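You operate a simulated robot arm through the tools that you are given. There is no shell and no other tool. Be economical: measure what you need, move in short steps, check, and stop when the job is done.

The job below is to be done with a simulated two-armed robot. You get a single attempt, and the scene is never put back.

JOB
Polish the haze off the silver arm rail, then wax it.
Fine: with the grey-handled pad, which goes back. Set down upright: grey-handled pad. A coat counts when it lies all over at full strength: go over it till it gets no stronger. What is to be rubbed or washed off counts as gone when no trace of it is left.
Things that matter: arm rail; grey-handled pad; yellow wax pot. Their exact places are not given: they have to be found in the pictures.

Only the result counts: the job must be done as asked and must still hold three seconds after the hand-in. Knocking over, shifting, dropping, spilling or breaking anything else fails it.

ROBOT AND FRAMES
Two 7-joint arms with fingered hands on one trunk, on a base that drives. Base frame: it is fixed to the floor where the robot stands at the start and does not move with it; the origin is under the middle of the robot, x ahead of it, y to its left, z up. Readings come in m, rad, newtons and seconds.
The left shoulder is at the start at [0.056, 0.268, 1.24], the right one opposite. Places, roughly: arm rail [0.5, -0.1, 0.9]. Payload 5 kg a hand.
Tool frame (each hand has its own): the origin (TCP) lies between the finger pads and is the grasp point; the fingertips stand 0.052 m ahead of it; z points along the fingers, y is the line along which they close. The gripper opens to 0.176 m. The gripper's body begins 0.061 m behind the TCP. The gripper is a hand of 5 fingers: y runs from the thumb to the fingers, the wrist lies at [-0.026, -0.151, -0.269] in the tool frame.
Orientation is told as [roll, pitch, yaw] about the base's x, y, z axes, in that order, counted from this pose: with the fingers straight down and the wrist toward the robot, the tool's x, y and z point along [0, 1, 0], [1, 0, 0] and [0, 0, -1] of the base frame.

CONTROLS
- The arms move only by the tool apply_moves. It takes "left_moves", "right_moves" or both (then of equal length, played together; a hand with none holds still); each is a list of rows, each a list of 6 numbers: the turn, a rotation vector about the base's x, y, z in units of 180 degrees (1.0 is 180 degrees), then the shift along the base's x, y, z in units of 400 mm (1.0 is 400 mm). In form: [[ax, ay, az, tx, ty, tz], ...]. A call has 1 to 12 rows; each row is the pose to reach, as a shift and turn from the pose commanded when the call began. A call with a number of a shift or a turn outside -1 to 1 is refused whole. Each row takes 0.2 s and may step no farther than 0.05 m and 0.15 rad from the row before; otherwise, the whole call is refused. Where a pose cannot be reached the arm comes as near as it can. A force on the tool above 40 N (or 10 N above the force at the start of the call, whichever is more), or a blocked arm, ends the call early, and 0.2 s more pass. In this call time passes only in rows, and 0.2 s behind the last. The reply holds the time, the measured pose of the TCP, the force on the tool along the base axes, the opening and the grip force, in the units named above and with some noise, with the torque about the TCP (base axes, N m) and any sound that the robot's microphone picked up.
- Cameras (640 x 400 px; columns grow to the right, rows downward): "scene" is now at [0.1426, -0.0049, 1.4486]; the picture's right is [-0.06, -1.00, 0.00], its down [-0.68, 0.04, -0.74] and it looks along [0.73, -0.05, -0.68] (base axes); focal length 275 px, centre (320, 200). "left" rides on the left gripper at [-0.102, -0.142, -0.203] in its tool frame; the picture's right is [-0.79, -0.29, 0.54], its down [0.56, -0.70, 0.44] and it looks along [0.25, 0.65, 0.72] (tool axes); focal length 275 px, centre (320, 200). "right" rides on the right gripper at [0.102, -0.142, -0.203] in its tool frame; the picture's right is [-0.79, 0.29, -0.54], its down [-0.56, -0.70, 0.44] and it looks along [-0.25, 0.65, 0.72] (tool axes); focal length 275 px, centre (320, 200).
- snapshot(camera): a new picture of that camera. The clock stands still meanwhile.
- slide_trunk(by): slides the trunk up (or, below 0, down) by that many m; the arms and the scene camera ride with it, the base frame stays. It gives what a move gives, with no picture.
- roll_base(legs): drives the robot by 1 to 6 legs, each [ahead, turn to the left] in m and rad, along the robot's own axes; the way and the turn of a leg run together, so that a leg with both is an arc; at most 1.5 m and 3.142 rad a leg. The arms and the cameras ride along, it lands a little off, and it stops where it bumps. It gives what a move gives.
- curl_fingers(index, middle, ring, little, thumb_bend, thumb_turn, hand): sets how far each is bent, from 0 (flat) to 100 (curled in); at 30 the hand is open as for a grip, at 70 the pads meet at the TCP. One left out holds its place. A second passes; each finger stops where it meets its share of the squeeze, and holds until it gets a number again. It is the only way to open and close the hand. It gives what a move gives, with no picture; readings hold the bend of each and the force on index, middle, ring, little, thumb and palm. thumb_turn goes from beside the hand (0) to across from the fingers (100), as for a grip.
- pan_tilt(pan, tilt): turns the head with the scene camera to pan (to the left, within 1.396 rad either way) and tilt (down, from -0.506 to 1.204), counted from straight ahead of the robot. It gives what a move gives.
- point_at(camera, pixels): for up to 12 pixels [column, row] of the newest picture of that camera ("zoom" is the newest enlarged one), the place [x, y, z] in the base frame of the surface seen there, good to about 0.002 m. The clock stands still meanwhile.
- zoom(camera, box): a new picture of the part [left, top, right, bottom] of that camera's present view, enlarged. The clock stands still meanwhile.
- sign_off(): hands the job in; it is judged then, once.

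Work in short steps. Measure before you move; look again where a grasp or a placing could have gone wrong, and mend it. You have 80 turns and 70 pictures in all, those below and enlarged ones among them. Open the grippers and draw the arms clear of the work before you hand the job in, unless the task says otherwise; then end with one line.

The tools are called as a command line: name --argument value ..., lists and objects as JSON in quotes. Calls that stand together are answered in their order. apply_moves: Moves the arms, as the interface text tells. Its arguments: {"type":"object","properties":{"left_moves":{"type":"array"},"right_moves":{"type":"array"}},"required":[]} The other tools are called the same way: slide_trunk (by) slides the trunk up or down; curl_fingers (index, middle, ring, little, thumb_bend, thumb_turn, hand) moves the fingers one by one; roll_base (legs) drives the base; pan_tilt (pan, tilt) turns the head that bears the scene camera; snapshot (camera) takes a picture; point_at (camera, pixels) gives the place of the surface under pixels of a picture; zoom (camera, box) takes an enlarged picture of a part of a camera's view; sign_off () hands the job in.

At the start:

```text
t: 0.0
left_tcp_pos: [0.679, 0.2552, 1.2315]
left_ee_rot: [0.0, 0.001, 0.0]
left_ft_force: [-0.5, 0.2, 0.0]
left_torque: [-0.02, 0.01, -0.02]
left_finger_gap: 0.1758
left_grasp_force: 0.1
left_shape: jaw
left_bend: [30.0, 30.0, 30.0, 30.0, 30.0, 98.0]
left_finger forces: [0.0, 0.0, 0.0, 0.1, 0.0, 0.0]
right_tcp_pos: [0.7143, -0.2639, 1.1879]
right_ee_rot: [0.0, 0.0, 0.0]
right_ft_force: [0.3, -0.1, 0.2]
right_torque: [0.0, 0.01, -0.01]
right_finger_gap: 0.1757
right_grasp_force: 0.0
right_shape: jaw
right_bend: [30.0, 30.0, 30.0, 30.0, 30.0, 98.0]
right_finger forces: [0.1, 0.0, 0.0, 0.1, 0.0, 0.1]
trunk travel left (down, up): [-0.4, 0.401]
robot x, y, heading: [0.0, 0.0014, -0.001]
head pan, tilt: [-0.063, 0.73]
```

scene: 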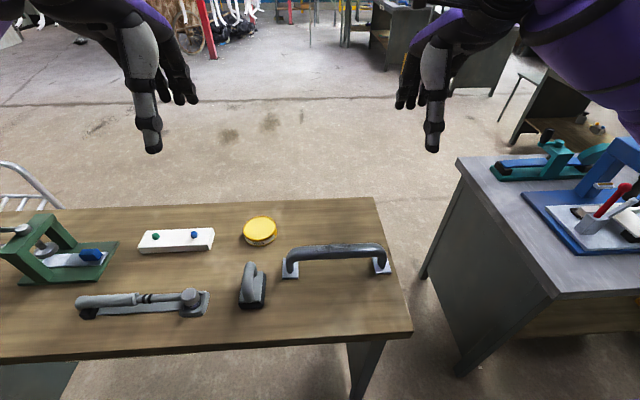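
right: 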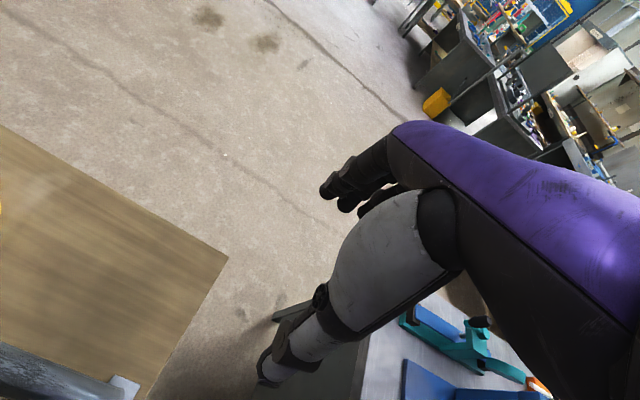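
left: 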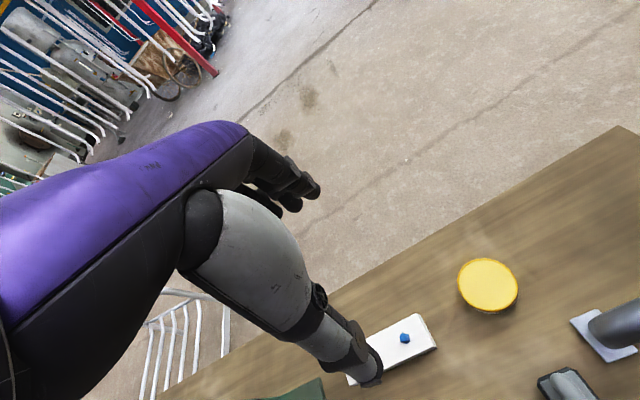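

The scene shows the rail near (335,255), the grey-handled pad near (252,285) and the yellow wax pot near (260,230). I'll zoom in on that region to see the details.

zoom --camera "scene" --box '[220, 200, 412, 320]'

point_at --camera "scene" --pixels '[[250, 270], [252, 300], [260, 224], [260, 242], [290, 252], [335, 246], [380, 250], [290, 272], [382, 268], [335, 258], [220, 320], [400, 320]]'

```text
3.33 times, centred on (316, 260) of scene
```

zoom: 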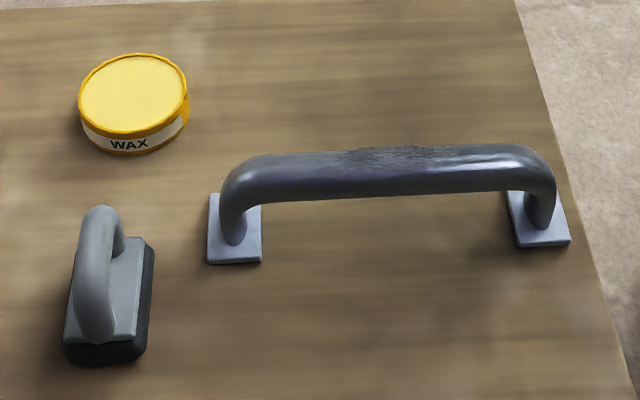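

```text
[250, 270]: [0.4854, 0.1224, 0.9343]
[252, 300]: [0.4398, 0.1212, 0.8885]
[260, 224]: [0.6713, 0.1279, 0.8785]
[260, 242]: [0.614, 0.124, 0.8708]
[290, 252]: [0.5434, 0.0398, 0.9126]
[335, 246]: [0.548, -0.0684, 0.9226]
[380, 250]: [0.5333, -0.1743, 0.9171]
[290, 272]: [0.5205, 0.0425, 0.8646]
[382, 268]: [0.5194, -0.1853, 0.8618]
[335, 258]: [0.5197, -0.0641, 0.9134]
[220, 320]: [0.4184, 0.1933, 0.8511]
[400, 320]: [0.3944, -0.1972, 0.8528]
```

The zoom shows the pad (block with arched handle) at zoom (105,290). I'll measure its parts and the bar's edges and ends.

point_at --camera "zoom" --pixels '[[102, 209], [95, 270], [97, 335], [125, 262], [70, 330], [130, 330], [145, 243], [103, 355], [75, 355], [145, 345], [132, 92], [75, 270]]'

point_at --camera "zoom" --pixels '[[260, 158], [270, 180], [265, 200], [380, 152], [380, 172], [380, 190], [500, 148], [500, 168], [500, 186], [230, 185], [545, 175], [430, 158]]'

zoom --camera "scene" --box '[232, 250, 280, 320]'

```text
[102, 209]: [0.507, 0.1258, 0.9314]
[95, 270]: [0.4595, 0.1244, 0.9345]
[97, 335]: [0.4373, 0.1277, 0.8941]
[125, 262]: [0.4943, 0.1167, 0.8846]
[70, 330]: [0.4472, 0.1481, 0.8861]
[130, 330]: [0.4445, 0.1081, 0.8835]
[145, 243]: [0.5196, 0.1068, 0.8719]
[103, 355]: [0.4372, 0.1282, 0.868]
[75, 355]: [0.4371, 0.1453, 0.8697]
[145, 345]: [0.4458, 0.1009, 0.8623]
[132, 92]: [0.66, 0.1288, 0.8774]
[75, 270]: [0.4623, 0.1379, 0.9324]
```

```text
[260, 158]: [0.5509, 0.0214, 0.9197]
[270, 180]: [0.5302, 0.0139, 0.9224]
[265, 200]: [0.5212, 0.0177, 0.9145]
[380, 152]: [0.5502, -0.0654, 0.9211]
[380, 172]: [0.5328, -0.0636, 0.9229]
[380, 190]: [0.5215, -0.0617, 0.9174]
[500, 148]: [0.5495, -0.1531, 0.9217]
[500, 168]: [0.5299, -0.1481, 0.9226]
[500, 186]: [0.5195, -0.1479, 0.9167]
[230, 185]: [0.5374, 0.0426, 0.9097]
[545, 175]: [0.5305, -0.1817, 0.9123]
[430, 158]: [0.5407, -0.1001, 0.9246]
```

```text
5.71 times, centred on (256, 285) of scene
```

zoom: 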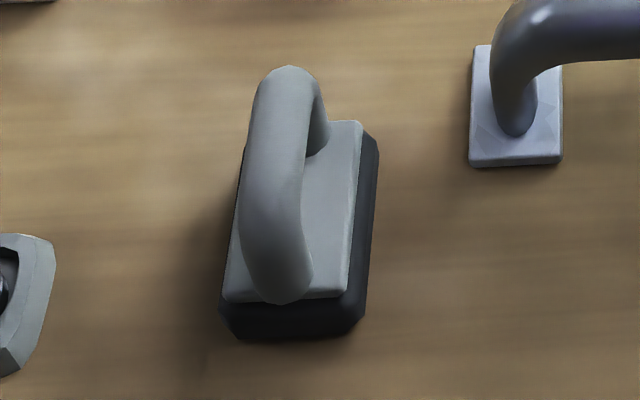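

Bar top is z≈0.923 along y from about 0.045 to -0.18 at x≈0.535; the pad is centred near (0.479,0.126), its handle runs along x with the top at ≈0.935, and the table is at ≈0.852. I'll turn the right hand +90° in yaw so it closes across the handle, bring it above the pad, and move the left hand out of the way.

apply_moves --right_moves '[[0, 0, 0.0417, -0.0489, 0.0813, -0.0183], [0, 0, 0.0833, -0.0978, 0.1625, -0.0367], [0, 0, 0.125, -0.147, 0.2438, -0.055], [0, 0, 0.1667, -0.196, 0.325, -0.0733], [0, 0, 0.2083, -0.245, 0.406, -0.0917], [0, 0, 0.25, -0.294, 0.4875, -0.11], [0, 0, 0.2917, -0.343, 0.569, -0.128], [0, 0, 0.3333, -0.392, 0.65, -0.147], [0, 0, 0.375, -0.441, 0.731, -0.165], [0, 0, 0.4167, -0.49, 0.8125, -0.183], [0, 0, 0.4583, -0.539, 0.894, -0.202], [0, 0, 0.5, -0.588, 0.975, -0.22]]' --left_moves '[[0, 0, 0, 0, 0.1, 0], [0, 0, 0, 0, 0.2, 0], [0, 0, 0, 0, 0.3, 0], [0, 0, 0, 0, 0.4, 0], [0, 0, 0, 0, 0.5, 0], [0, 0, 0, 0, 0.6, 0], [0, 0, 0, 0, 0.6, 0], [0, 0, 0, 0, 0.6, 0], [0, 0, 0, 0, 0.6, 0], [0, 0, 0, 0, 0.6, 0], [0, 0, 0, 0, 0.6, 0], [0, 0, 0, 0, 0.6, 0]]'

curl_fingers --hand "right" --index 50 --middle 50 --ring 50 --little 50 --thumb_bend 50

snapshot --camera "scene"

snapshot --camera "right"

```text
t: 2.6
left_tcp_pos: [0.661, 0.4979, 1.2388]
left_ee_rot: [0.001, -0.013, 0.002]
left_ft_force: [-0.4, 3.0, -1.6]
left_torque: [-0.29, -0.02, -0.03]
left_finger_gap: 0.176
left_grasp_force: 0.0
left_shape: jaw
left_bend: [30.0, 30.0, 30.0, 30.0, 30.0, 98.0]
left_finger forces: [0.0, 0.0, 0.0, 0.0, 0.0, 0.0]
right_tcp_pos: [0.463, 0.1275, 1.1087]
right_ee_rot: [0.0, -0.013, 1.573]
right_ft_force: [0.0, 2.1, -0.2]
right_torque: [-0.16, 0.09, 0.0]
right_finger_gap: 0.1762
right_grasp_force: 0.0
right_shape: jaw
right_bend: [30.0, 30.0, 30.0, 30.0, 30.0, 98.0]
right_finger forces: [0.1, 0.1, 0.1, 0.1, 0.0, 0.1]
trunk travel left (down, up): [-0.4, 0.401]
robot x, y, heading: [0.0004, -0.0016, -0.001]
head pan, tilt: [-0.063, 0.73]
```

```text
t: 3.6
left_tcp_pos: [0.6598, 0.4948, 1.2387]
left_ee_rot: [0.001, -0.012, 0.0]
left_ft_force: [0.6, -1.3, -0.3]
left_torque: [0.06, 0.02, 0.02]
left_finger_gap: 0.176
left_grasp_force: 0.0
left_shape: jaw
left_bend: [30.0, 30.0, 30.0, 30.0, 30.0, 98.0]
left_finger forces: [0.0, 0.1, 0.0, 0.0, 0.0, 0.1]
right_tcp_pos: [0.4635, 0.1261, 1.1088]
right_ee_rot: [0.0, -0.013, 1.571]
right_ft_force: [0.6, 0.4, 0.9]
right_torque: [0.06, -0.01, -0.03]
right_finger_gap: 0.1
right_grasp_force: 0.0
right_shape: fingers
right_bend: [50.0, 50.0, 50.0, 50.0, 50.0, 98.0]
right_finger forces: [0.1, 0.0, 0.1, 0.0, 0.1, 0.0]
trunk travel left (down, up): [-0.4, 0.401]
robot x, y, heading: [-0.0044, -0.0003, -0.001]
head pan, tilt: [-0.063, 0.73]
```

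```text
64 pictures are left
```

scene: 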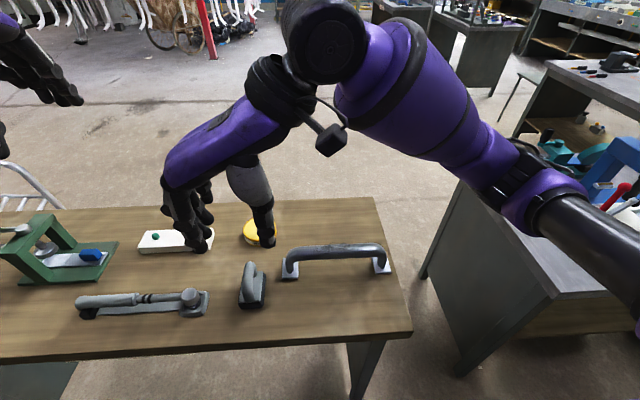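

```text
63 pictures are left
```

right: 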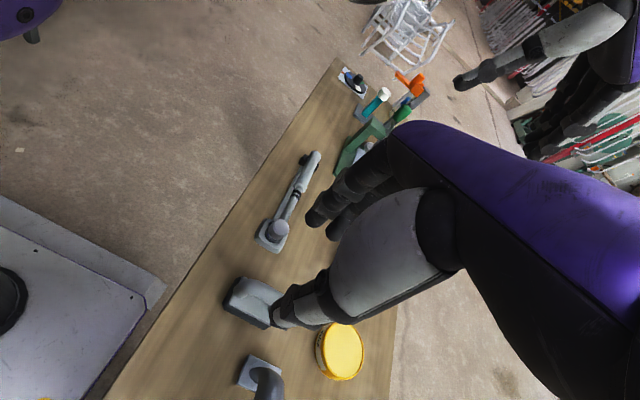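

The commanded pose is followed with an offset of about (-16,0,+9) mm. I'll descend to z≈0.975, correcting x, and look again.

apply_moves --right_moves '[[0, 0.002, 0, 0.02, 0, -0.1], [0, 0.004, 0, 0.04, 0, -0.2], [0, 0.004, 0, 0.04, 0, -0.3], [0, 0.004, 0, 0.04, 0, -0.335]]'

snapshot --camera "right"

zoom --camera "scene" --box '[180, 180, 340, 320]'

```text
t: 4.6
left_tcp_pos: [0.6612, 0.4953, 1.2392]
left_ee_rot: [0.003, -0.011, 0.001]
left_ft_force: [-1.2, 0.0, -0.9]
left_torque: [-0.05, -0.02, -0.02]
left_finger_gap: 0.1756
left_grasp_force: 0.0
left_shape: jaw
left_bend: [30.0, 30.0, 30.0, 30.0, 30.0, 98.0]
left_finger forces: [0.0, 0.1, 0.1, 0.0, 0.0, 0.0]
right_tcp_pos: [0.4787, 0.1271, 0.9751]
right_ee_rot: [0.012, -0.016, 1.57]
right_ft_force: [0.1, -0.4, 0.9]
right_torque: [0.01, -0.05, -0.01]
right_finger_gap: 0.1
right_grasp_force: 0.1
right_shape: fingers
right_bend: [50.0, 50.0, 50.0, 50.0, 50.0, 98.0]
right_finger forces: [0.0, 0.0, 0.1, 0.1, 0.1, 0.0]
trunk travel left (down, up): [-0.4, 0.401]
robot x, y, heading: [-0.002, 0.0033, 0.001]
head pan, tilt: [-0.063, 0.73]
```

```text
62 pictures are left
```

right: 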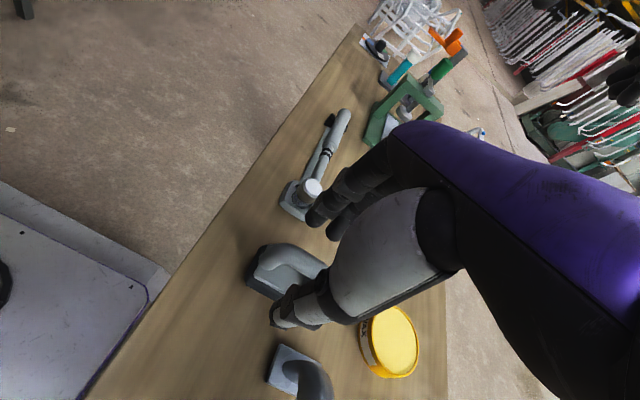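

```text
2.86 times, centred on (260, 250) of scene
```

zoom: 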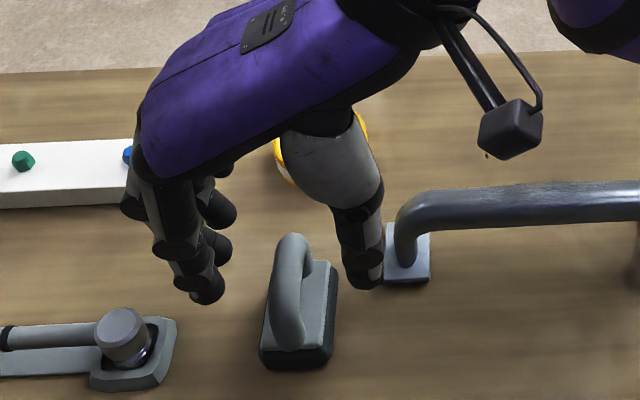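

I'll measure the fingertip and thumb-tip positions against the pad handle in this view.

point_at --camera "zoom" --pixels '[[208, 290], [215, 245], [220, 210], [362, 280], [345, 250], [380, 250], [290, 245], [290, 300], [120, 325], [150, 340], [170, 330], [400, 250]]'

```text
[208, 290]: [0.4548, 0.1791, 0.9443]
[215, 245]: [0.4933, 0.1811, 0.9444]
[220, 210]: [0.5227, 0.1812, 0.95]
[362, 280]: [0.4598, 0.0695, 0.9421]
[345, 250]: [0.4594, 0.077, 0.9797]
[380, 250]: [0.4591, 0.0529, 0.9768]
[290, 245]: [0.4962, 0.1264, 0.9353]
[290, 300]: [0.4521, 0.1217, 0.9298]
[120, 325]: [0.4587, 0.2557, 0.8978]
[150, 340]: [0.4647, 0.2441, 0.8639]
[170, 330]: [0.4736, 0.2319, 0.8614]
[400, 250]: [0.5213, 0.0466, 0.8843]
```

Fingers straddle the handle well (fingers y≈0.18, thumb y≈0.075, handle 0.126). I'll lower by 30 mm and close.

apply_moves --right_moves '[[0, 0, 0, 0, 0, -0.04], [0, 0, 0, 0, 0, -0.077]]'

curl_fingers --hand "right" --index 75 --middle 75 --ring 75 --little 75 --thumb_bend 75

zoom --camera "scene" --box '[180, 180, 340, 320]'

```text
t: 5.2
left_tcp_pos: [0.6606, 0.4962, 1.2399]
left_ee_rot: [0.001, -0.011, -0.002]
left_ft_force: [0.2, -0.9, 0.0]
left_torque: [0.01, 0.03, 0.0]
left_finger_gap: 0.1757
left_grasp_force: 0.2
left_shape: jaw
left_bend: [30.0, 30.0, 30.0, 30.0, 30.0, 98.0]
left_finger forces: [0.0, 0.1, 0.0, 0.1, 0.0, 0.0]
right_tcp_pos: [0.4771, 0.1261, 0.9453]
right_ee_rot: [0.012, -0.015, 1.571]
right_ft_force: [-0.1, -0.7, 0.1]
right_torque: [0.01, 0.01, 0.03]
right_finger_gap: 0.0998
right_grasp_force: 0.0
right_shape: fingers
right_bend: [50.0, 50.0, 50.0, 50.0, 50.0, 98.0]
right_finger forces: [0.0, 0.1, 0.0, 0.1, 0.1, 0.0]
trunk travel left (down, up): [-0.4, 0.401]
robot x, y, heading: [0.0012, -0.0009, -0.0]
head pan, tilt: [-0.063, 0.73]
```

```text
t: 6.2
left_tcp_pos: [0.6613, 0.4946, 1.2393]
left_ee_rot: [0.002, -0.013, 0.0]
left_ft_force: [-1.5, 0.8, -0.2]
left_torque: [-0.02, 0.01, -0.02]
left_finger_gap: 0.1758
left_grasp_force: 0.1
left_shape: jaw
left_bend: [30.0, 30.0, 30.0, 30.0, 30.0, 98.0]
left_finger forces: [0.0, 0.0, 0.0, 0.1, 0.1, 0.0]
right_tcp_pos: [0.4787, 0.1262, 0.9461]
right_ee_rot: [0.015, -0.013, 1.571]
right_ft_force: [-0.1, 0.5, -1.6]
right_torque: [0.03, 0.04, -0.06]
right_finger_gap: 0.0077
right_grasp_force: 19.5
right_shape: fingers
right_bend: [72.0, 74.0, 75.0, 75.0, 73.0, 97.0]
right_finger forces: [11.2, 5.3, 0.0, 0.1, 22.7, 0.0]
trunk travel left (down, up): [-0.4, 0.401]
robot x, y, heading: [0.0003, -0.0002, 0.003]
head pan, tilt: [-0.063, 0.73]
```

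```text
2.86 times, centred on (260, 250) of scene
```

zoom: 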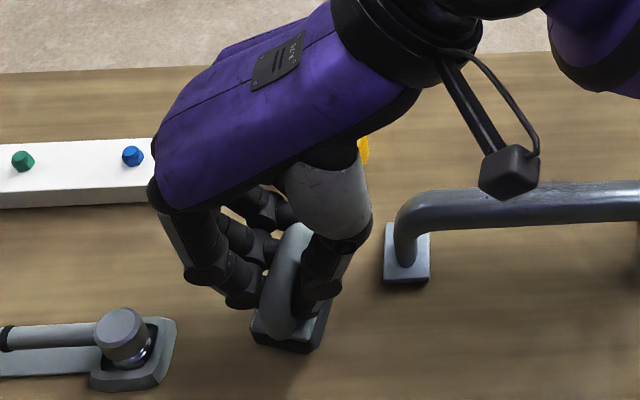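

Index, middle and thumb are on the handle but ring and little are not. I'll squeeze a bit more and lift slightly to test.

curl_fingers --hand "right" --index 90 --middle 90 --ring 90 --little 90 --thumb_bend 90

snapshot --camera "right"

zoom --camera "scene" --box '[210, 230, 300, 300]'

```text
t: 7.2
left_tcp_pos: [0.6607, 0.4957, 1.2387]
left_ee_rot: [0.002, -0.013, 0.001]
left_ft_force: [0.3, 0.6, 0.3]
left_torque: [0.01, 0.0, 0.01]
left_finger_gap: 0.1761
left_grasp_force: 0.1
left_shape: jaw
left_bend: [30.0, 30.0, 30.0, 30.0, 30.0, 98.0]
left_finger forces: [0.0, 0.0, 0.0, 0.0, 0.1, 0.1]
right_tcp_pos: [0.4783, 0.1267, 0.9455]
right_ee_rot: [0.014, -0.014, 1.571]
right_ft_force: [0.0, -0.1, -1.1]
right_torque: [-0.01, 0.03, -0.02]
right_finger_gap: 0.0049
right_grasp_force: 0.6
right_shape: fingers
right_bend: [85.0, 90.0, 90.0, 90.0, 85.0, 97.0]
right_finger forces: [0.0, 0.8, 0.0, 0.1, 0.7, 0.1]
trunk travel left (down, up): [-0.4, 0.401]
robot x, y, heading: [0.0022, 0.0014, -0.002]
head pan, tilt: [-0.063, 0.73]
```

```text
59 pictures are left
```

right: 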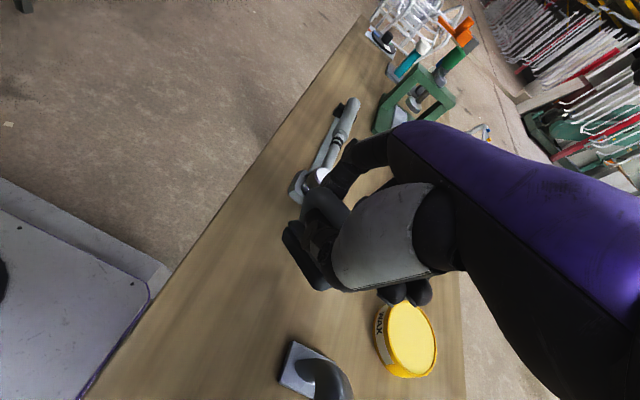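

```text
5.71 times, centred on (255, 265) of scene
```

zoom: 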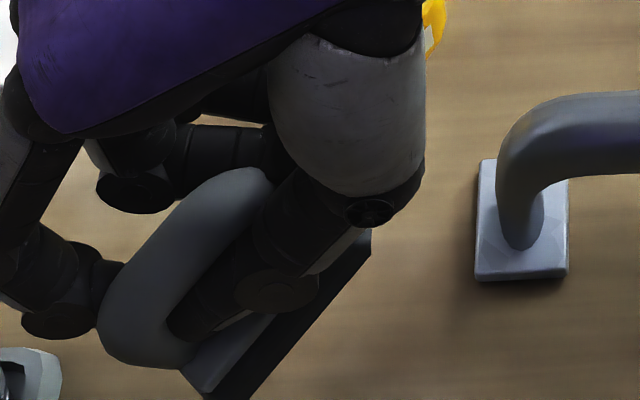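

The over-curl turned the pad: the grip was too high on the handle. I'll open, raise and re-measure the pad's yaw.

curl_fingers --hand "right" --index 48 --middle 48 --ring 48 --little 48 --thumb_bend 48

apply_moves --right_moves '[[0, 0, 0, 0, 0, 0.1], [0, 0, 0, 0, 0, 0.2]]'

zoom --camera "scene" --box '[180, 220, 308, 320]'

```text
t: 8.2
left_tcp_pos: [0.6594, 0.4963, 1.2393]
left_ee_rot: [0.002, -0.012, 0.0]
left_ft_force: [-0.7, 1.0, -1.1]
left_torque: [-0.03, 0.03, -0.03]
left_finger_gap: 0.1758
left_grasp_force: 0.1
left_shape: jaw
left_bend: [30.0, 30.0, 30.0, 30.0, 30.0, 98.0]
left_finger forces: [0.0, 0.0, 0.1, 0.0, 0.0, 0.0]
right_tcp_pos: [0.4786, 0.1269, 0.9457]
right_ee_rot: [0.011, -0.015, 1.57]
right_ft_force: [2.8, 0.3, 23.6]
right_torque: [0.31, -0.67, -0.03]
right_finger_gap: 0.1084
right_grasp_force: 16.8
right_shape: fingers
right_bend: [48.0, 84.0, 88.0, 48.0, 48.0, 97.0]
right_finger forces: [0.1, 14.4, 19.5, 0.0, 0.1, 0.0]
trunk travel left (down, up): [-0.4, 0.401]
robot x, y, heading: [-0.0005, 0.0014, -0.001]
head pan, tilt: [-0.063, 0.73]
```

```text
t: 8.8
left_tcp_pos: [0.66, 0.4973, 1.2395]
left_ee_rot: [0.001, -0.015, 0.001]
left_ft_force: [-1.3, 0.0, 0.0]
left_torque: [-0.02, -0.06, 0.03]
left_finger_gap: 0.1759
left_grasp_force: 0.0
left_shape: jaw
left_bend: [30.0, 30.0, 30.0, 30.0, 30.0, 98.0]
left_finger forces: [0.0, 0.0, 0.1, 0.0, 0.0, 0.0]
right_tcp_pos: [0.4776, 0.1274, 1.0253]
right_ee_rot: [0.013, -0.012, 1.571]
right_ft_force: [-1.0, -0.4, -0.7]
right_torque: [0.01, -0.08, 0.02]
right_finger_gap: 0.1081
right_grasp_force: 0.1
right_shape: fingers
right_bend: [48.0, 48.0, 48.0, 48.0, 48.0, 97.0]
right_finger forces: [0.0, 0.1, 0.1, 0.1, 0.0, 0.1]
trunk travel left (down, up): [-0.4, 0.401]
robot x, y, heading: [-0.0018, 0.0006, 0.001]
head pan, tilt: [-0.063, 0.73]
```

```text
4.00 times, centred on (244, 270) of scene
```

zoom: 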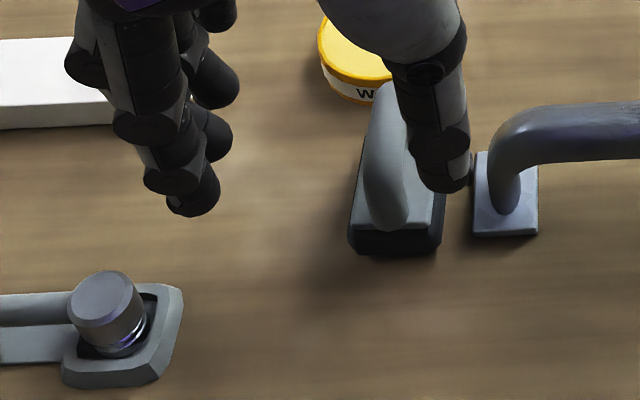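

The fingers dragged the pad a few cm away, but it is still upright. I'll measure its new place.

point_at --camera "zoom" --pixels '[[385, 100], [383, 150], [385, 190], [350, 240], [352, 252], [438, 240], [438, 222], [395, 250], [376, 110], [372, 180], [470, 225], [365, 100]]'

snapshot --camera "right"

```text
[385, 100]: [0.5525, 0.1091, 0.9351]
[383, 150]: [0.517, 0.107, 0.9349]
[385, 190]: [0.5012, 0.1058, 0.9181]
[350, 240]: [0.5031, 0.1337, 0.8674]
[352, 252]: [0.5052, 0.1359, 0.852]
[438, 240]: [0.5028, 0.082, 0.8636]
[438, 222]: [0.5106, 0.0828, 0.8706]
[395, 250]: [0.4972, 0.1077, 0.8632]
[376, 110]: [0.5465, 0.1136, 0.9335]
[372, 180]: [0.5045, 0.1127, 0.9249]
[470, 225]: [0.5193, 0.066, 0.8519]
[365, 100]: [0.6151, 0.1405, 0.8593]
```

```text
56 pictures are left
```

right: 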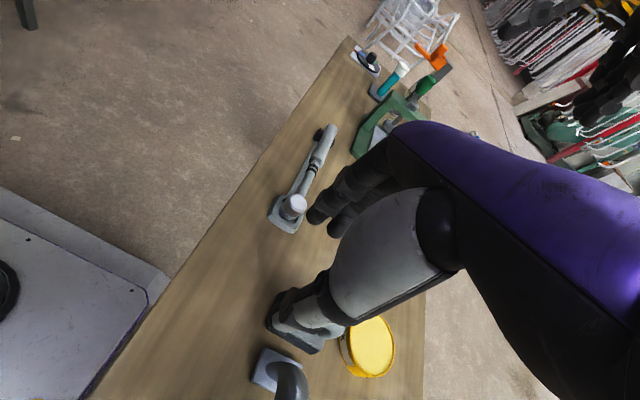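

Pad is now centred near (0.539,0.108), close to the rail's left end. To keep the thumb clear of the rail I'll grip the handle's near end (x≈0.503), first moving above it.

apply_moves --right_moves '[[0, 0, 0, 0.03, -0.02, 0], [0, 0, 0, 0.063, -0.043, 0], [0, 0, 0, 0.063, -0.043, -0.1], [0, 0, 0, 0.063, -0.043, -0.17]]'

zoom --camera "scene" --box '[180, 220, 308, 320]'

```text
t: 9.8
left_tcp_pos: [0.6601, 0.4967, 1.2385]
left_ee_rot: [0.002, -0.012, 0.001]
left_ft_force: [0.3, -0.4, -0.3]
left_torque: [0.02, 0.0, 0.0]
left_finger_gap: 0.1761
left_grasp_force: 0.1
left_shape: jaw
left_bend: [30.0, 30.0, 30.0, 30.0, 30.0, 98.0]
left_finger forces: [0.0, 0.0, 0.0, 0.0, 0.0, 0.0]
right_tcp_pos: [0.5048, 0.1099, 0.9562]
right_ee_rot: [0.013, -0.017, 1.571]
right_ft_force: [0.7, -0.3, 1.6]
right_torque: [0.03, 0.07, 0.01]
right_finger_gap: 0.1084
right_grasp_force: 0.1
right_shape: fingers
right_bend: [48.0, 48.0, 48.0, 48.0, 48.0, 97.0]
right_finger forces: [0.0, 0.0, 0.0, 0.0, 0.1, 0.0]
trunk travel left (down, up): [-0.4, 0.401]
robot x, y, heading: [-0.001, 0.0022, 0.004]
head pan, tilt: [-0.063, 0.73]
```

```text
4.00 times, centred on (244, 270) of scene
```

zoom: 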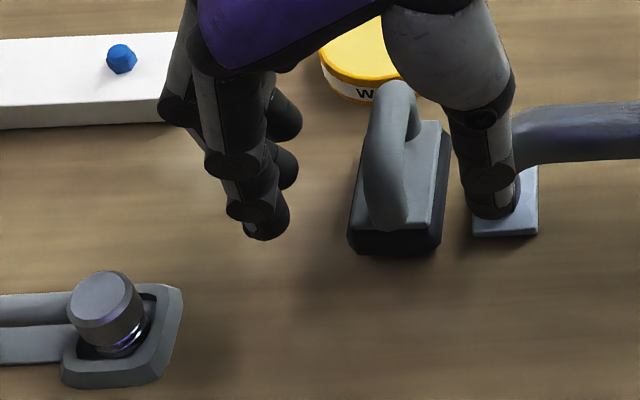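

I'll measure the thumb and finger tips before descending.

point_at --camera "zoom" --pixels '[[485, 205], [510, 200], [470, 195], [500, 215], [255, 220], [265, 235], [285, 175], [295, 125], [285, 215], [545, 150], [400, 90]]'

```text
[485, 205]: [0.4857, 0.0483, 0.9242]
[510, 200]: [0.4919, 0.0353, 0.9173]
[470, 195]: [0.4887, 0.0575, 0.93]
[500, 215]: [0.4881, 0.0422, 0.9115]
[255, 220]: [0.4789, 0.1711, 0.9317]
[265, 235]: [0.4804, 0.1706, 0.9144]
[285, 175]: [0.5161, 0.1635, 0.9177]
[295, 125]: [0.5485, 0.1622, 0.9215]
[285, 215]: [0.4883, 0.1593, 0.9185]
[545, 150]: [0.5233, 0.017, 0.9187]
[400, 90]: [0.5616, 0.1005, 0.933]
```

Thumb (x≈0.486–0.51) clears the rail bend. I'll lower to z≈0.937 and close gently to 70.

apply_moves --right_moves '[[0, 0, 0, 0, 0, -0.048]]'

curl_fingers --hand "right" --index 68 --middle 68 --ring 68 --little 68 --thumb_bend 68

zoom --camera "scene" --box '[180, 220, 308, 320]'

```text
t: 10.2
left_tcp_pos: [0.6603, 0.4962, 1.2383]
left_ee_rot: [0.002, -0.012, 0.0]
left_ft_force: [0.4, -0.1, 0.5]
left_torque: [-0.02, 0.04, -0.04]
left_finger_gap: 0.1759
left_grasp_force: 0.2
left_shape: jaw
left_bend: [30.0, 30.0, 30.0, 30.0, 30.0, 98.0]
left_finger forces: [0.1, 0.0, 0.0, 0.0, 0.1, 0.1]
right_tcp_pos: [0.504, 0.1095, 0.9364]
right_ee_rot: [0.013, -0.015, 1.569]
right_ft_force: [1.0, -0.3, 0.1]
right_torque: [0.05, 0.08, 0.01]
right_finger_gap: 0.1083
right_grasp_force: 0.2
right_shape: fingers
right_bend: [48.0, 48.0, 48.0, 48.0, 48.0, 97.0]
right_finger forces: [0.0, 0.0, 0.0, 0.0, 0.0, 0.0]
trunk travel left (down, up): [-0.4, 0.401]
robot x, y, heading: [-0.0015, 0.0, -0.003]
head pan, tilt: [-0.063, 0.73]
```

```text
t: 11.2
left_tcp_pos: [0.6603, 0.497, 1.2395]
left_ee_rot: [0.001, -0.013, 0.0]
left_ft_force: [0.0, -0.5, 0.5]
left_torque: [0.02, -0.01, -0.01]
left_finger_gap: 0.1759
left_grasp_force: 0.0
left_shape: jaw
left_bend: [30.0, 30.0, 30.0, 30.0, 30.0, 98.0]
left_finger forces: [0.0, 0.1, 0.0, 0.0, 0.1, 0.1]
right_tcp_pos: [0.5029, 0.1106, 0.9377]
right_ee_rot: [0.011, -0.014, 1.57]
right_ft_force: [-1.7, 0.7, 7.7]
right_torque: [0.11, -0.04, 0.07]
right_finger_gap: 0.0287
right_grasp_force: 8.6
right_shape: fingers
right_bend: [68.0, 65.0, 68.0, 68.0, 65.0, 97.0]
right_finger forces: [0.0, 9.5, 0.1, 0.1, 6.8, 0.0]
trunk travel left (down, up): [-0.4, 0.401]
robot x, y, heading: [-0.0008, 0.0004, 0.001]
head pan, tilt: [-0.063, 0.73]
```

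```text
4.00 times, centred on (244, 270) of scene
```

zoom: 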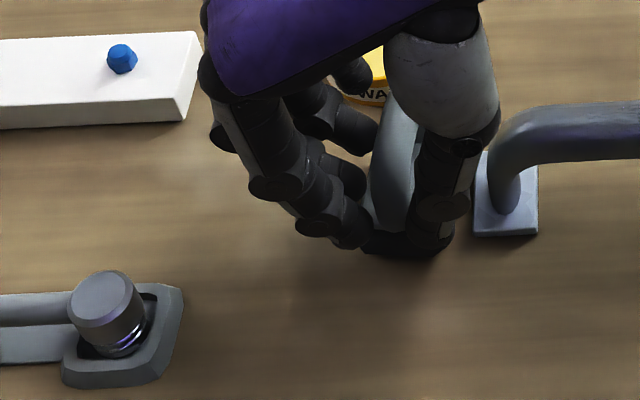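

Middle finger and thumb hold the handle. I'll drag the pad gently back toward its original place (-60 mm x, +16 mm y), away from the rail and the pot.

apply_moves --right_moves '[[0, 0, 0, -0.03, 0.01, 0.003], [0, 0, 0, -0.07, 0.02, 0.003], [0, 0, 0, -0.11, 0.03, 0.003], [0, 0, 0, -0.15, 0.04, 0.003]]'

zoom --camera "scene" --box '[180, 220, 308, 320]'

```text
t: 12.2
left_tcp_pos: [0.6589, 0.495, 1.2388]
left_ee_rot: [0.002, -0.013, -0.002]
left_ft_force: [0.1, -0.9, 0.3]
left_torque: [-0.02, -0.07, 0.0]
left_finger_gap: 0.1761
left_grasp_force: 0.1
left_shape: jaw
left_bend: [30.0, 30.0, 30.0, 30.0, 30.0, 98.0]
left_finger forces: [0.0, 0.1, 0.0, 0.0, 0.0, 0.0]
right_tcp_pos: [0.4439, 0.1249, 0.9397]
right_ee_rot: [0.011, -0.014, 1.57]
right_ft_force: [0.2, -0.3, -0.3]
right_torque: [0.01, 0.0, -0.01]
right_finger_gap: 0.0287
right_grasp_force: 5.8
right_shape: fingers
right_bend: [68.0, 65.0, 68.0, 68.0, 65.0, 97.0]
right_finger forces: [0.0, 5.6, 0.1, 0.0, 5.9, 0.0]
trunk travel left (down, up): [-0.4, 0.401]
robot x, y, heading: [0.0021, 0.0, -0.003]
head pan, tilt: [-0.063, 0.73]
```

```text
4.00 times, centred on (244, 270) of scene
```

zoom: 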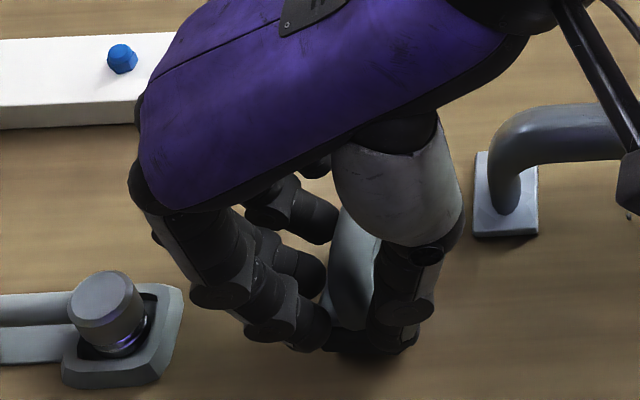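

The pad came along. I'll open to 50, lift a little and measure it.

curl_fingers --hand "right" --index 50 --middle 50 --ring 50 --little 50 --thumb_bend 50

apply_moves --right_moves '[[0, 0, 0, 0, 0, 0.1], [0, 0, 0, 0.05, 0, 0.2], [0, 0, 0, 0.088, 0, 0.25]]'

zoom --camera "scene" --box '[180, 220, 308, 320]'

point_at --camera "zoom" --pixels '[[330, 320], [345, 345], [370, 345], [400, 340], [410, 320], [350, 300], [345, 260], [350, 230], [410, 240], [320, 300], [340, 280], [360, 310]]'

```text
t: 13.2
left_tcp_pos: [0.6612, 0.4964, 1.2383]
left_ee_rot: [0.001, -0.012, 0.001]
left_ft_force: [0.3, 0.0, 0.1]
left_torque: [-0.02, -0.01, 0.0]
left_finger_gap: 0.1759
left_grasp_force: 0.1
left_shape: jaw
left_bend: [30.0, 30.0, 30.0, 30.0, 30.0, 98.0]
left_finger forces: [0.0, 0.0, 0.0, 0.0, 0.0, 0.1]
right_tcp_pos: [0.4446, 0.1258, 0.9398]
right_ee_rot: [0.016, -0.014, 1.57]
right_ft_force: [-0.2, 0.2, -0.4]
right_torque: [-0.02, -0.01, -0.01]
right_finger_gap: 0.0994
right_grasp_force: 0.1
right_shape: fingers
right_bend: [50.0, 50.0, 50.0, 50.0, 50.0, 97.0]
right_finger forces: [0.0, 0.0, 0.0, 0.0, 0.0, 0.1]
trunk travel left (down, up): [-0.4, 0.401]
robot x, y, heading: [-0.0016, 0.0015, 0.003]
head pan, tilt: [-0.063, 0.73]
```

```text
t: 14.0
left_tcp_pos: [0.6599, 0.4969, 1.2398]
left_ee_rot: [0.001, -0.011, 0.001]
left_ft_force: [-0.4, -0.4, 0.4]
left_torque: [-0.02, -0.03, 0.02]
left_finger_gap: 0.1759
left_grasp_force: 0.1
left_shape: jaw
left_bend: [30.0, 30.0, 30.0, 30.0, 30.0, 98.0]
left_finger forces: [0.0, 0.1, 0.0, 0.0, 0.0, 0.0]
right_tcp_pos: [0.4778, 0.1271, 1.039]
right_ee_rot: [0.014, -0.012, 1.57]
right_ft_force: [-1.2, 0.4, -0.3]
right_torque: [0.0, -0.05, -0.02]
right_finger_gap: 0.0993
right_grasp_force: 0.0
right_shape: fingers
right_bend: [50.0, 50.0, 50.0, 50.0, 50.0, 97.0]
right_finger forces: [0.0, 0.1, 0.0, 0.0, 0.0, 0.0]
trunk travel left (down, up): [-0.4, 0.401]
robot x, y, heading: [0.0017, -0.0015, -0.001]
head pan, tilt: [-0.063, 0.73]
```

```text
4.00 times, centred on (244, 270) of scene
```

zoom: 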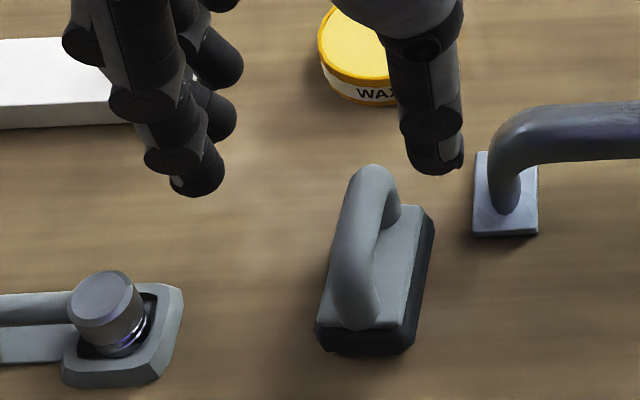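

```text
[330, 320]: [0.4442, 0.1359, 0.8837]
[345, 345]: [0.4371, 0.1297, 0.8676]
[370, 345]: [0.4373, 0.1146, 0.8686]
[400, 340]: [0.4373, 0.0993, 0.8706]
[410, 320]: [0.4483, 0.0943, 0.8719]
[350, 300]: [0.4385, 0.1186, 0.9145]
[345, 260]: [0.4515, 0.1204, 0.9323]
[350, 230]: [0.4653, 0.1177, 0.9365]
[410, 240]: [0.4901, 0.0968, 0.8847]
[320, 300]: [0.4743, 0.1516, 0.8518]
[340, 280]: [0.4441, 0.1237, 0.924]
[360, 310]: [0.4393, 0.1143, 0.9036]
```

The pad is back near x 0.437–0.525. I'll measure its handle line to find its yaw and exact y.

point_at --camera "zoom" --pixels '[[368, 172], [362, 190], [358, 210], [352, 235], [346, 262], [378, 190], [335, 260], [372, 262], [424, 215], [395, 215], [405, 320], [330, 290]]'

```text
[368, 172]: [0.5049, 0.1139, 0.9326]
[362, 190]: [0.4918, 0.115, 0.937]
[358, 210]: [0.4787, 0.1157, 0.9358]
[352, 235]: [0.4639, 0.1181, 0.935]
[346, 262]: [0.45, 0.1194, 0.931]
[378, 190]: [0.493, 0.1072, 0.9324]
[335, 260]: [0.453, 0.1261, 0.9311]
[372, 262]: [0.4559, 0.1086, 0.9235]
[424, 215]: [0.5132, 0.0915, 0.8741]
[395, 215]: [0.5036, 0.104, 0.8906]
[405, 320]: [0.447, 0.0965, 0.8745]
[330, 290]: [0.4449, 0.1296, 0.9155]
```

Handle centre is ≈(0.477,0.1165), yaw ≈ -0.1 rad. I'll align to that, descend to z≈0.938 and grip with index, middle and thumb only.

apply_moves --right_moves '[[0, 0, -0.032, -0.002, -0.0265, -0.05], [0, 0, -0.032, -0.002, -0.0265, -0.15], [0, 0, -0.032, -0.002, -0.0265, -0.253]]'

curl_fingers --hand "right" --index 68 --middle 68 --thumb_bend 68

zoom --camera "scene" --box '[180, 220, 308, 320]'

```text
t: 14.8
left_tcp_pos: [0.661, 0.494, 1.2397]
left_ee_rot: [0.002, -0.012, 0.001]
left_ft_force: [-0.3, -1.3, 1.3]
left_torque: [0.14, 0.04, 0.01]
left_finger_gap: 0.176
left_grasp_force: 0.0
left_shape: jaw
left_bend: [30.0, 30.0, 30.0, 30.0, 30.0, 98.0]
left_finger forces: [0.0, 0.1, 0.1, 0.1, 0.1, 0.0]
right_tcp_pos: [0.4808, 0.1155, 0.9368]
right_ee_rot: [0.012, -0.016, 1.469]
right_ft_force: [1.6, -1.3, 1.5]
right_torque: [0.03, 0.05, 0.0]
right_finger_gap: 0.0992
right_grasp_force: 0.0
right_shape: fingers
right_bend: [50.0, 50.0, 50.0, 50.0, 50.0, 97.0]
right_finger forces: [0.0, 0.0, 0.0, 0.0, 0.1, 0.0]
trunk travel left (down, up): [-0.4, 0.401]
robot x, y, heading: [-0.0011, -0.0002, -0.005]
head pan, tilt: [-0.063, 0.73]
```

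```text
t: 15.8
left_tcp_pos: [0.6597, 0.4962, 1.2394]
left_ee_rot: [0.002, -0.013, 0.0]
left_ft_force: [-0.4, 0.7, -0.4]
left_torque: [0.02, 0.03, 0.02]
left_finger_gap: 0.1757
left_grasp_force: 0.1
left_shape: jaw
left_bend: [30.0, 30.0, 30.0, 30.0, 30.0, 98.0]
left_finger forces: [0.1, 0.0, 0.0, 0.0, 0.1, 0.0]
right_tcp_pos: [0.4803, 0.1165, 0.9374]
right_ee_rot: [0.013, -0.014, 1.47]
right_ft_force: [0.3, 2.8, 11.6]
right_torque: [0.15, -0.11, 0.03]
right_finger_gap: 0.0335
right_grasp_force: 13.2
right_shape: fingers
right_bend: [66.0, 65.0, 50.0, 50.0, 65.0, 97.0]
right_finger forces: [3.0, 12.4, 0.0, 0.0, 10.4, 0.1]
trunk travel left (down, up): [-0.4, 0.401]
robot x, y, heading: [-0.0002, -0.0007, -0.001]
head pan, tilt: [-0.063, 0.73]
```

```text
4.00 times, centred on (244, 270) of scene
```

zoom: 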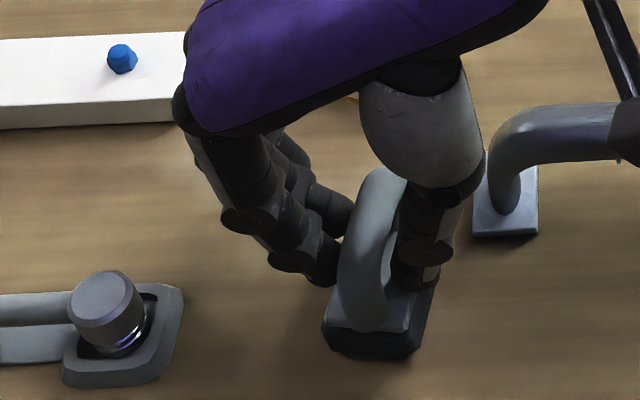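

Grip looks right; the tips press on the block top (11.6 N). I'll raise 3 mm, tighten to 73, and check.

apply_moves --right_moves '[[0, 0, 0, 0, 0, 0.007]]'

curl_fingers --hand "right" --index 73 --middle 73 --thumb_bend 73

apply_moves --right_moves '[[0, 0, 0, 0, 0, 0.05], [0, 0, 0, 0, 0, 0.1], [0, 0, 0.032, 0, 0, 0.25], [0, 0, 0.032, 0, 0, 0.25]]'

zoom --camera "scene" --box '[160, 180, 320, 320]'

snapshot --camera "right"

```text
t: 16.2
left_tcp_pos: [0.6602, 0.4964, 1.2393]
left_ee_rot: [0.003, -0.013, -0.001]
left_ft_force: [-0.5, 0.0, -0.2]
left_torque: [0.05, 0.02, -0.01]
left_finger_gap: 0.1759
left_grasp_force: 0.0
left_shape: jaw
left_bend: [30.0, 30.0, 30.0, 30.0, 30.0, 98.0]
left_finger forces: [0.0, 0.0, 0.1, 0.0, 0.1, 0.0]
right_tcp_pos: [0.4796, 0.1147, 0.9388]
right_ee_rot: [0.015, -0.011, 1.469]
right_ft_force: [0.4, 0.6, -0.6]
right_torque: [0.02, -0.03, 0.04]
right_finger_gap: 0.0338
right_grasp_force: 8.7
right_shape: fingers
right_bend: [66.0, 66.0, 50.0, 50.0, 65.0, 97.0]
right_finger forces: [2.3, 5.7, 0.0, 0.1, 9.6, 0.1]
trunk travel left (down, up): [-0.4, 0.401]
robot x, y, heading: [0.0018, -0.0025, 0.003]
head pan, tilt: [-0.063, 0.73]
```

```text
t: 17.2
left_tcp_pos: [0.6603, 0.4968, 1.2391]
left_ee_rot: [0.0, -0.013, 0.0]
left_ft_force: [0.0, 0.4, -0.3]
left_torque: [-0.01, 0.03, -0.03]
left_finger_gap: 0.176
left_grasp_force: 0.1
left_shape: jaw
left_bend: [30.0, 30.0, 30.0, 30.0, 30.0, 98.0]
left_finger forces: [0.0, 0.0, 0.1, 0.0, 0.0, 0.0]
right_tcp_pos: [0.4797, 0.1152, 0.9413]
right_ee_rot: [0.013, -0.015, 1.47]
right_ft_force: [1.4, 0.0, 0.8]
right_torque: [0.01, 0.02, -0.05]
right_finger_gap: 0.0339
right_grasp_force: 18.4
right_shape: fingers
right_bend: [67.0, 66.0, 50.0, 50.0, 65.0, 97.0]
right_finger forces: [7.8, 10.3, 0.1, 0.1, 18.6, 0.0]
trunk travel left (down, up): [-0.4, 0.401]
robot x, y, heading: [-0.0032, -0.0021, 0.005]
head pan, tilt: [-0.063, 0.73]
```

```text
refused: row 3 steps farther than a row can; nothing moved
```

```text
2.86 times, centred on (240, 250) of scene
```

zoom: 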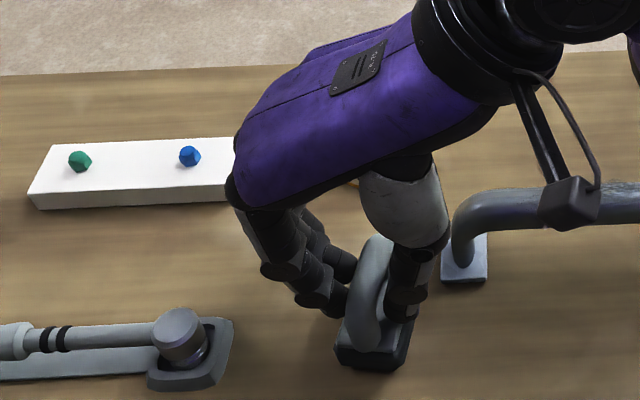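

```text
49 pictures are left
```

right: 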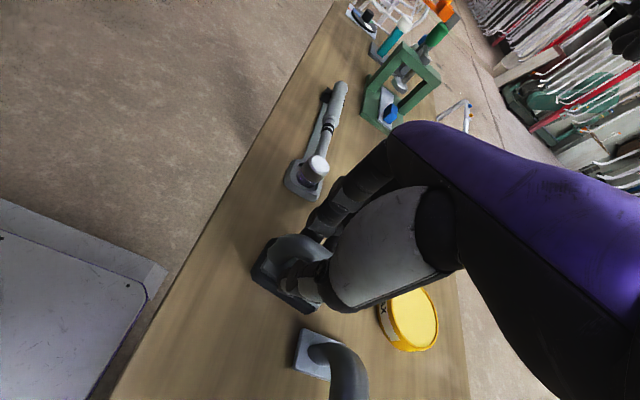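

Grip is balanced (7.8/10.3 vs 18.6 N). I'll lift the pad 0.1 m and turn it back to yaw 0.

apply_moves --right_moves '[[0, 0, 0, 0, 0, 0.05], [0, 0, 0.01, 0, 0, 0.15], [0, 0, 0.032, 0, 0, 0.25], [0, 0, 0.032, 0, 0, 0.25]]'

zoom --camera "scene" --box '[200, 180, 420, 320]'

snapshot --camera "left"

```text
t: 18.2
left_tcp_pos: [0.6603, 0.4953, 1.2388]
left_ee_rot: [0.0, -0.011, -0.001]
left_ft_force: [0.2, -0.2, 0.1]
left_torque: [0.0, 0.05, 0.0]
left_finger_gap: 0.1759
left_grasp_force: 0.1
left_shape: jaw
left_bend: [30.0, 30.0, 30.0, 30.0, 30.0, 98.0]
left_finger forces: [0.0, 0.0, 0.0, 0.1, 0.0, 0.0]
right_tcp_pos: [0.4797, 0.1139, 1.0405]
right_ee_rot: [0.015, -0.013, 1.571]
right_ft_force: [0.1, 0.1, -1.5]
right_torque: [0.04, 0.05, -0.04]
right_finger_gap: 0.0337
right_grasp_force: 18.1
right_shape: fingers
right_bend: [67.0, 66.0, 50.0, 50.0, 65.0, 97.0]
right_finger forces: [7.8, 10.0, 0.0, 0.1, 18.6, 0.0]
trunk travel left (down, up): [-0.4, 0.401]
robot x, y, heading: [-0.0014, -0.0062, 0.001]
head pan, tilt: [-0.063, 0.73]
```

```text
2.86 times, centred on (310, 250) of scene
```

zoom: 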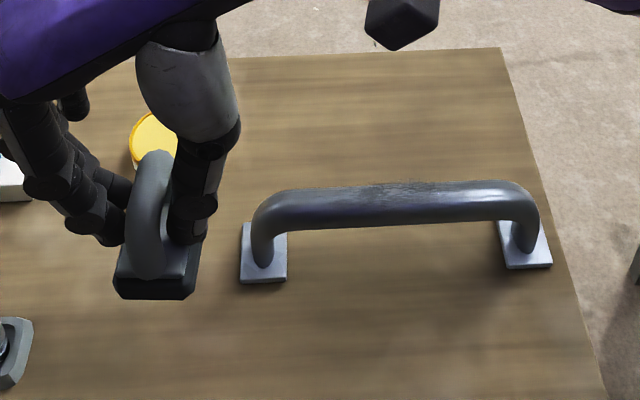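

```text
47 pictures are left
```

left: 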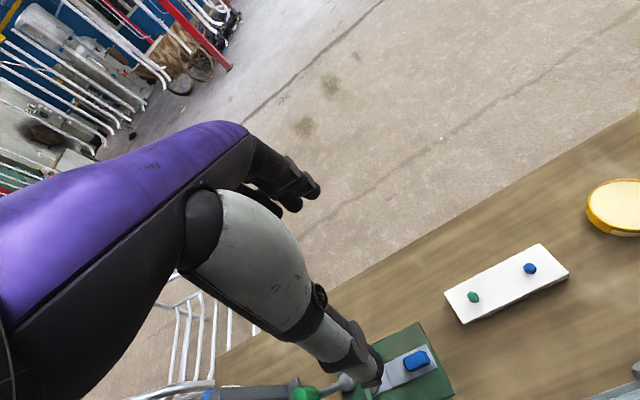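

The pad is held level, its bottom ≈0.089 m below the TCP. I'll bring it over the left end of the bar at (0.535, 0.03), then lower to touch.

apply_moves --right_moves '[[0, 0, 0, 0.05, -0.07, 0], [0, 0, 0, 0.1, -0.14, 0], [0, 0, 0, 0.1375, -0.21, 0], [0, 0, 0, 0.1375, -0.21, -0.04], [0, 0, 0, 0.1375, -0.21, -0.065], [0, 0, 0, 0.1375, -0.21, -0.08]]'

zoom --camera "scene" --box '[200, 180, 420, 320]'

```text
t: 19.6
left_tcp_pos: [0.6602, 0.4957, 1.2396]
left_ee_rot: [0.002, -0.015, 0.002]
left_ft_force: [-0.3, 0.1, -0.3]
left_torque: [-0.08, -0.06, -0.02]
left_finger_gap: 0.1761
left_grasp_force: 0.1
left_shape: jaw
left_bend: [30.0, 30.0, 30.0, 30.0, 30.0, 98.0]
left_finger forces: [0.0, 0.0, 0.1, 0.1, 0.1, 0.0]
right_tcp_pos: [0.5341, 0.0313, 1.0092]
right_ee_rot: [0.011, -0.015, 1.57]
right_ft_force: [0.6, -1.9, 13.0]
right_torque: [-0.48, -0.02, 0.04]
right_finger_gap: 0.0339
right_grasp_force: 20.0
right_shape: fingers
right_bend: [67.0, 66.0, 50.0, 50.0, 65.0, 97.0]
right_finger forces: [7.5, 9.0, 0.1, 0.1, 23.6, 0.1]
trunk travel left (down, up): [-0.4, 0.401]
robot x, y, heading: [-0.0021, 0.0012, 0.004]
head pan, tilt: [-0.063, 0.73]
```

```text
2.86 times, centred on (310, 250) of scene
```

zoom: 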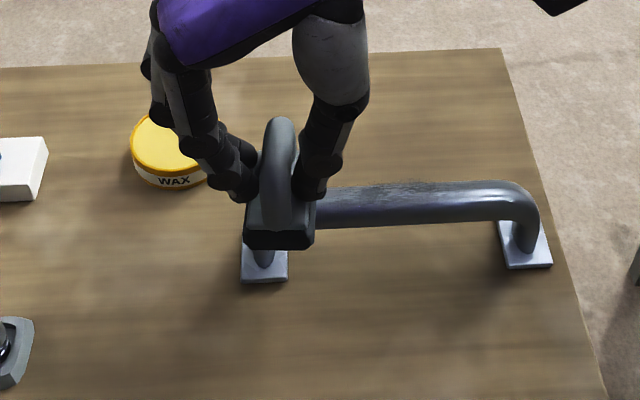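

Contact at 13 N on the bar's left end. I'll sweep along the bar to y≈-0.165 and back.

apply_moves --right_moves '[[0, 0, 0, 0, -0.0817, 0], [0, 0, 0, 0, -0.163, 0], [0, 0, 0, 0, -0.245, 0], [0, 0, 0, 0, -0.327, 0], [0, 0, 0, 0, -0.408, 0], [0, 0, 0, 0, -0.49, 0], [0, 0, 0, 0, -0.408, 0], [0, 0, 0, 0, -0.327, 0], [0, 0, 0, 0, -0.245, 0], [0, 0, 0, 0, -0.163, 0], [0, 0, 0, 0, -0.0817, 0], [0, 0, 0, 0, 0.01, 0]]'

zoom --camera "scene" --box '[240, 190, 420, 310]'

```text
t: 22.2
left_tcp_pos: [0.6603, 0.4975, 1.2385]
left_ee_rot: [0.001, -0.012, 0.003]
left_ft_force: [0.7, -0.1, -0.3]
left_torque: [-0.12, 0.0, 0.01]
left_finger_gap: 0.1759
left_grasp_force: 0.0
left_shape: jaw
left_bend: [30.0, 30.0, 30.0, 30.0, 30.0, 98.0]
left_finger forces: [0.1, 0.1, 0.1, 0.0, 0.1, 0.1]
right_tcp_pos: [0.533, 0.035, 1.0097]
right_ee_rot: [0.013, -0.014, 1.571]
right_ft_force: [-1.6, -4.3, 26.5]
right_torque: [-0.91, 0.2, 0.07]
right_finger_gap: 0.0337
right_grasp_force: 28.8
right_shape: fingers
right_bend: [67.0, 66.0, 50.0, 50.0, 66.0, 97.0]
right_finger forces: [7.2, 12.5, 0.1, 0.1, 37.3, 0.0]
trunk travel left (down, up): [-0.4, 0.401]
robot x, y, heading: [0.0029, -0.0025, -0.004]
head pan, tilt: [-0.063, 0.73]
```

```text
3.33 times, centred on (330, 250) of scene
```

zoom: 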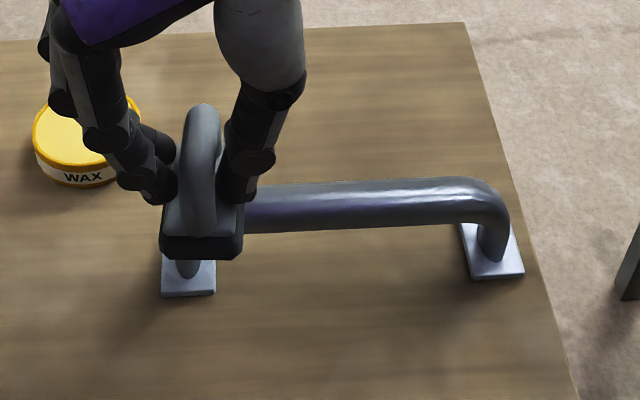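

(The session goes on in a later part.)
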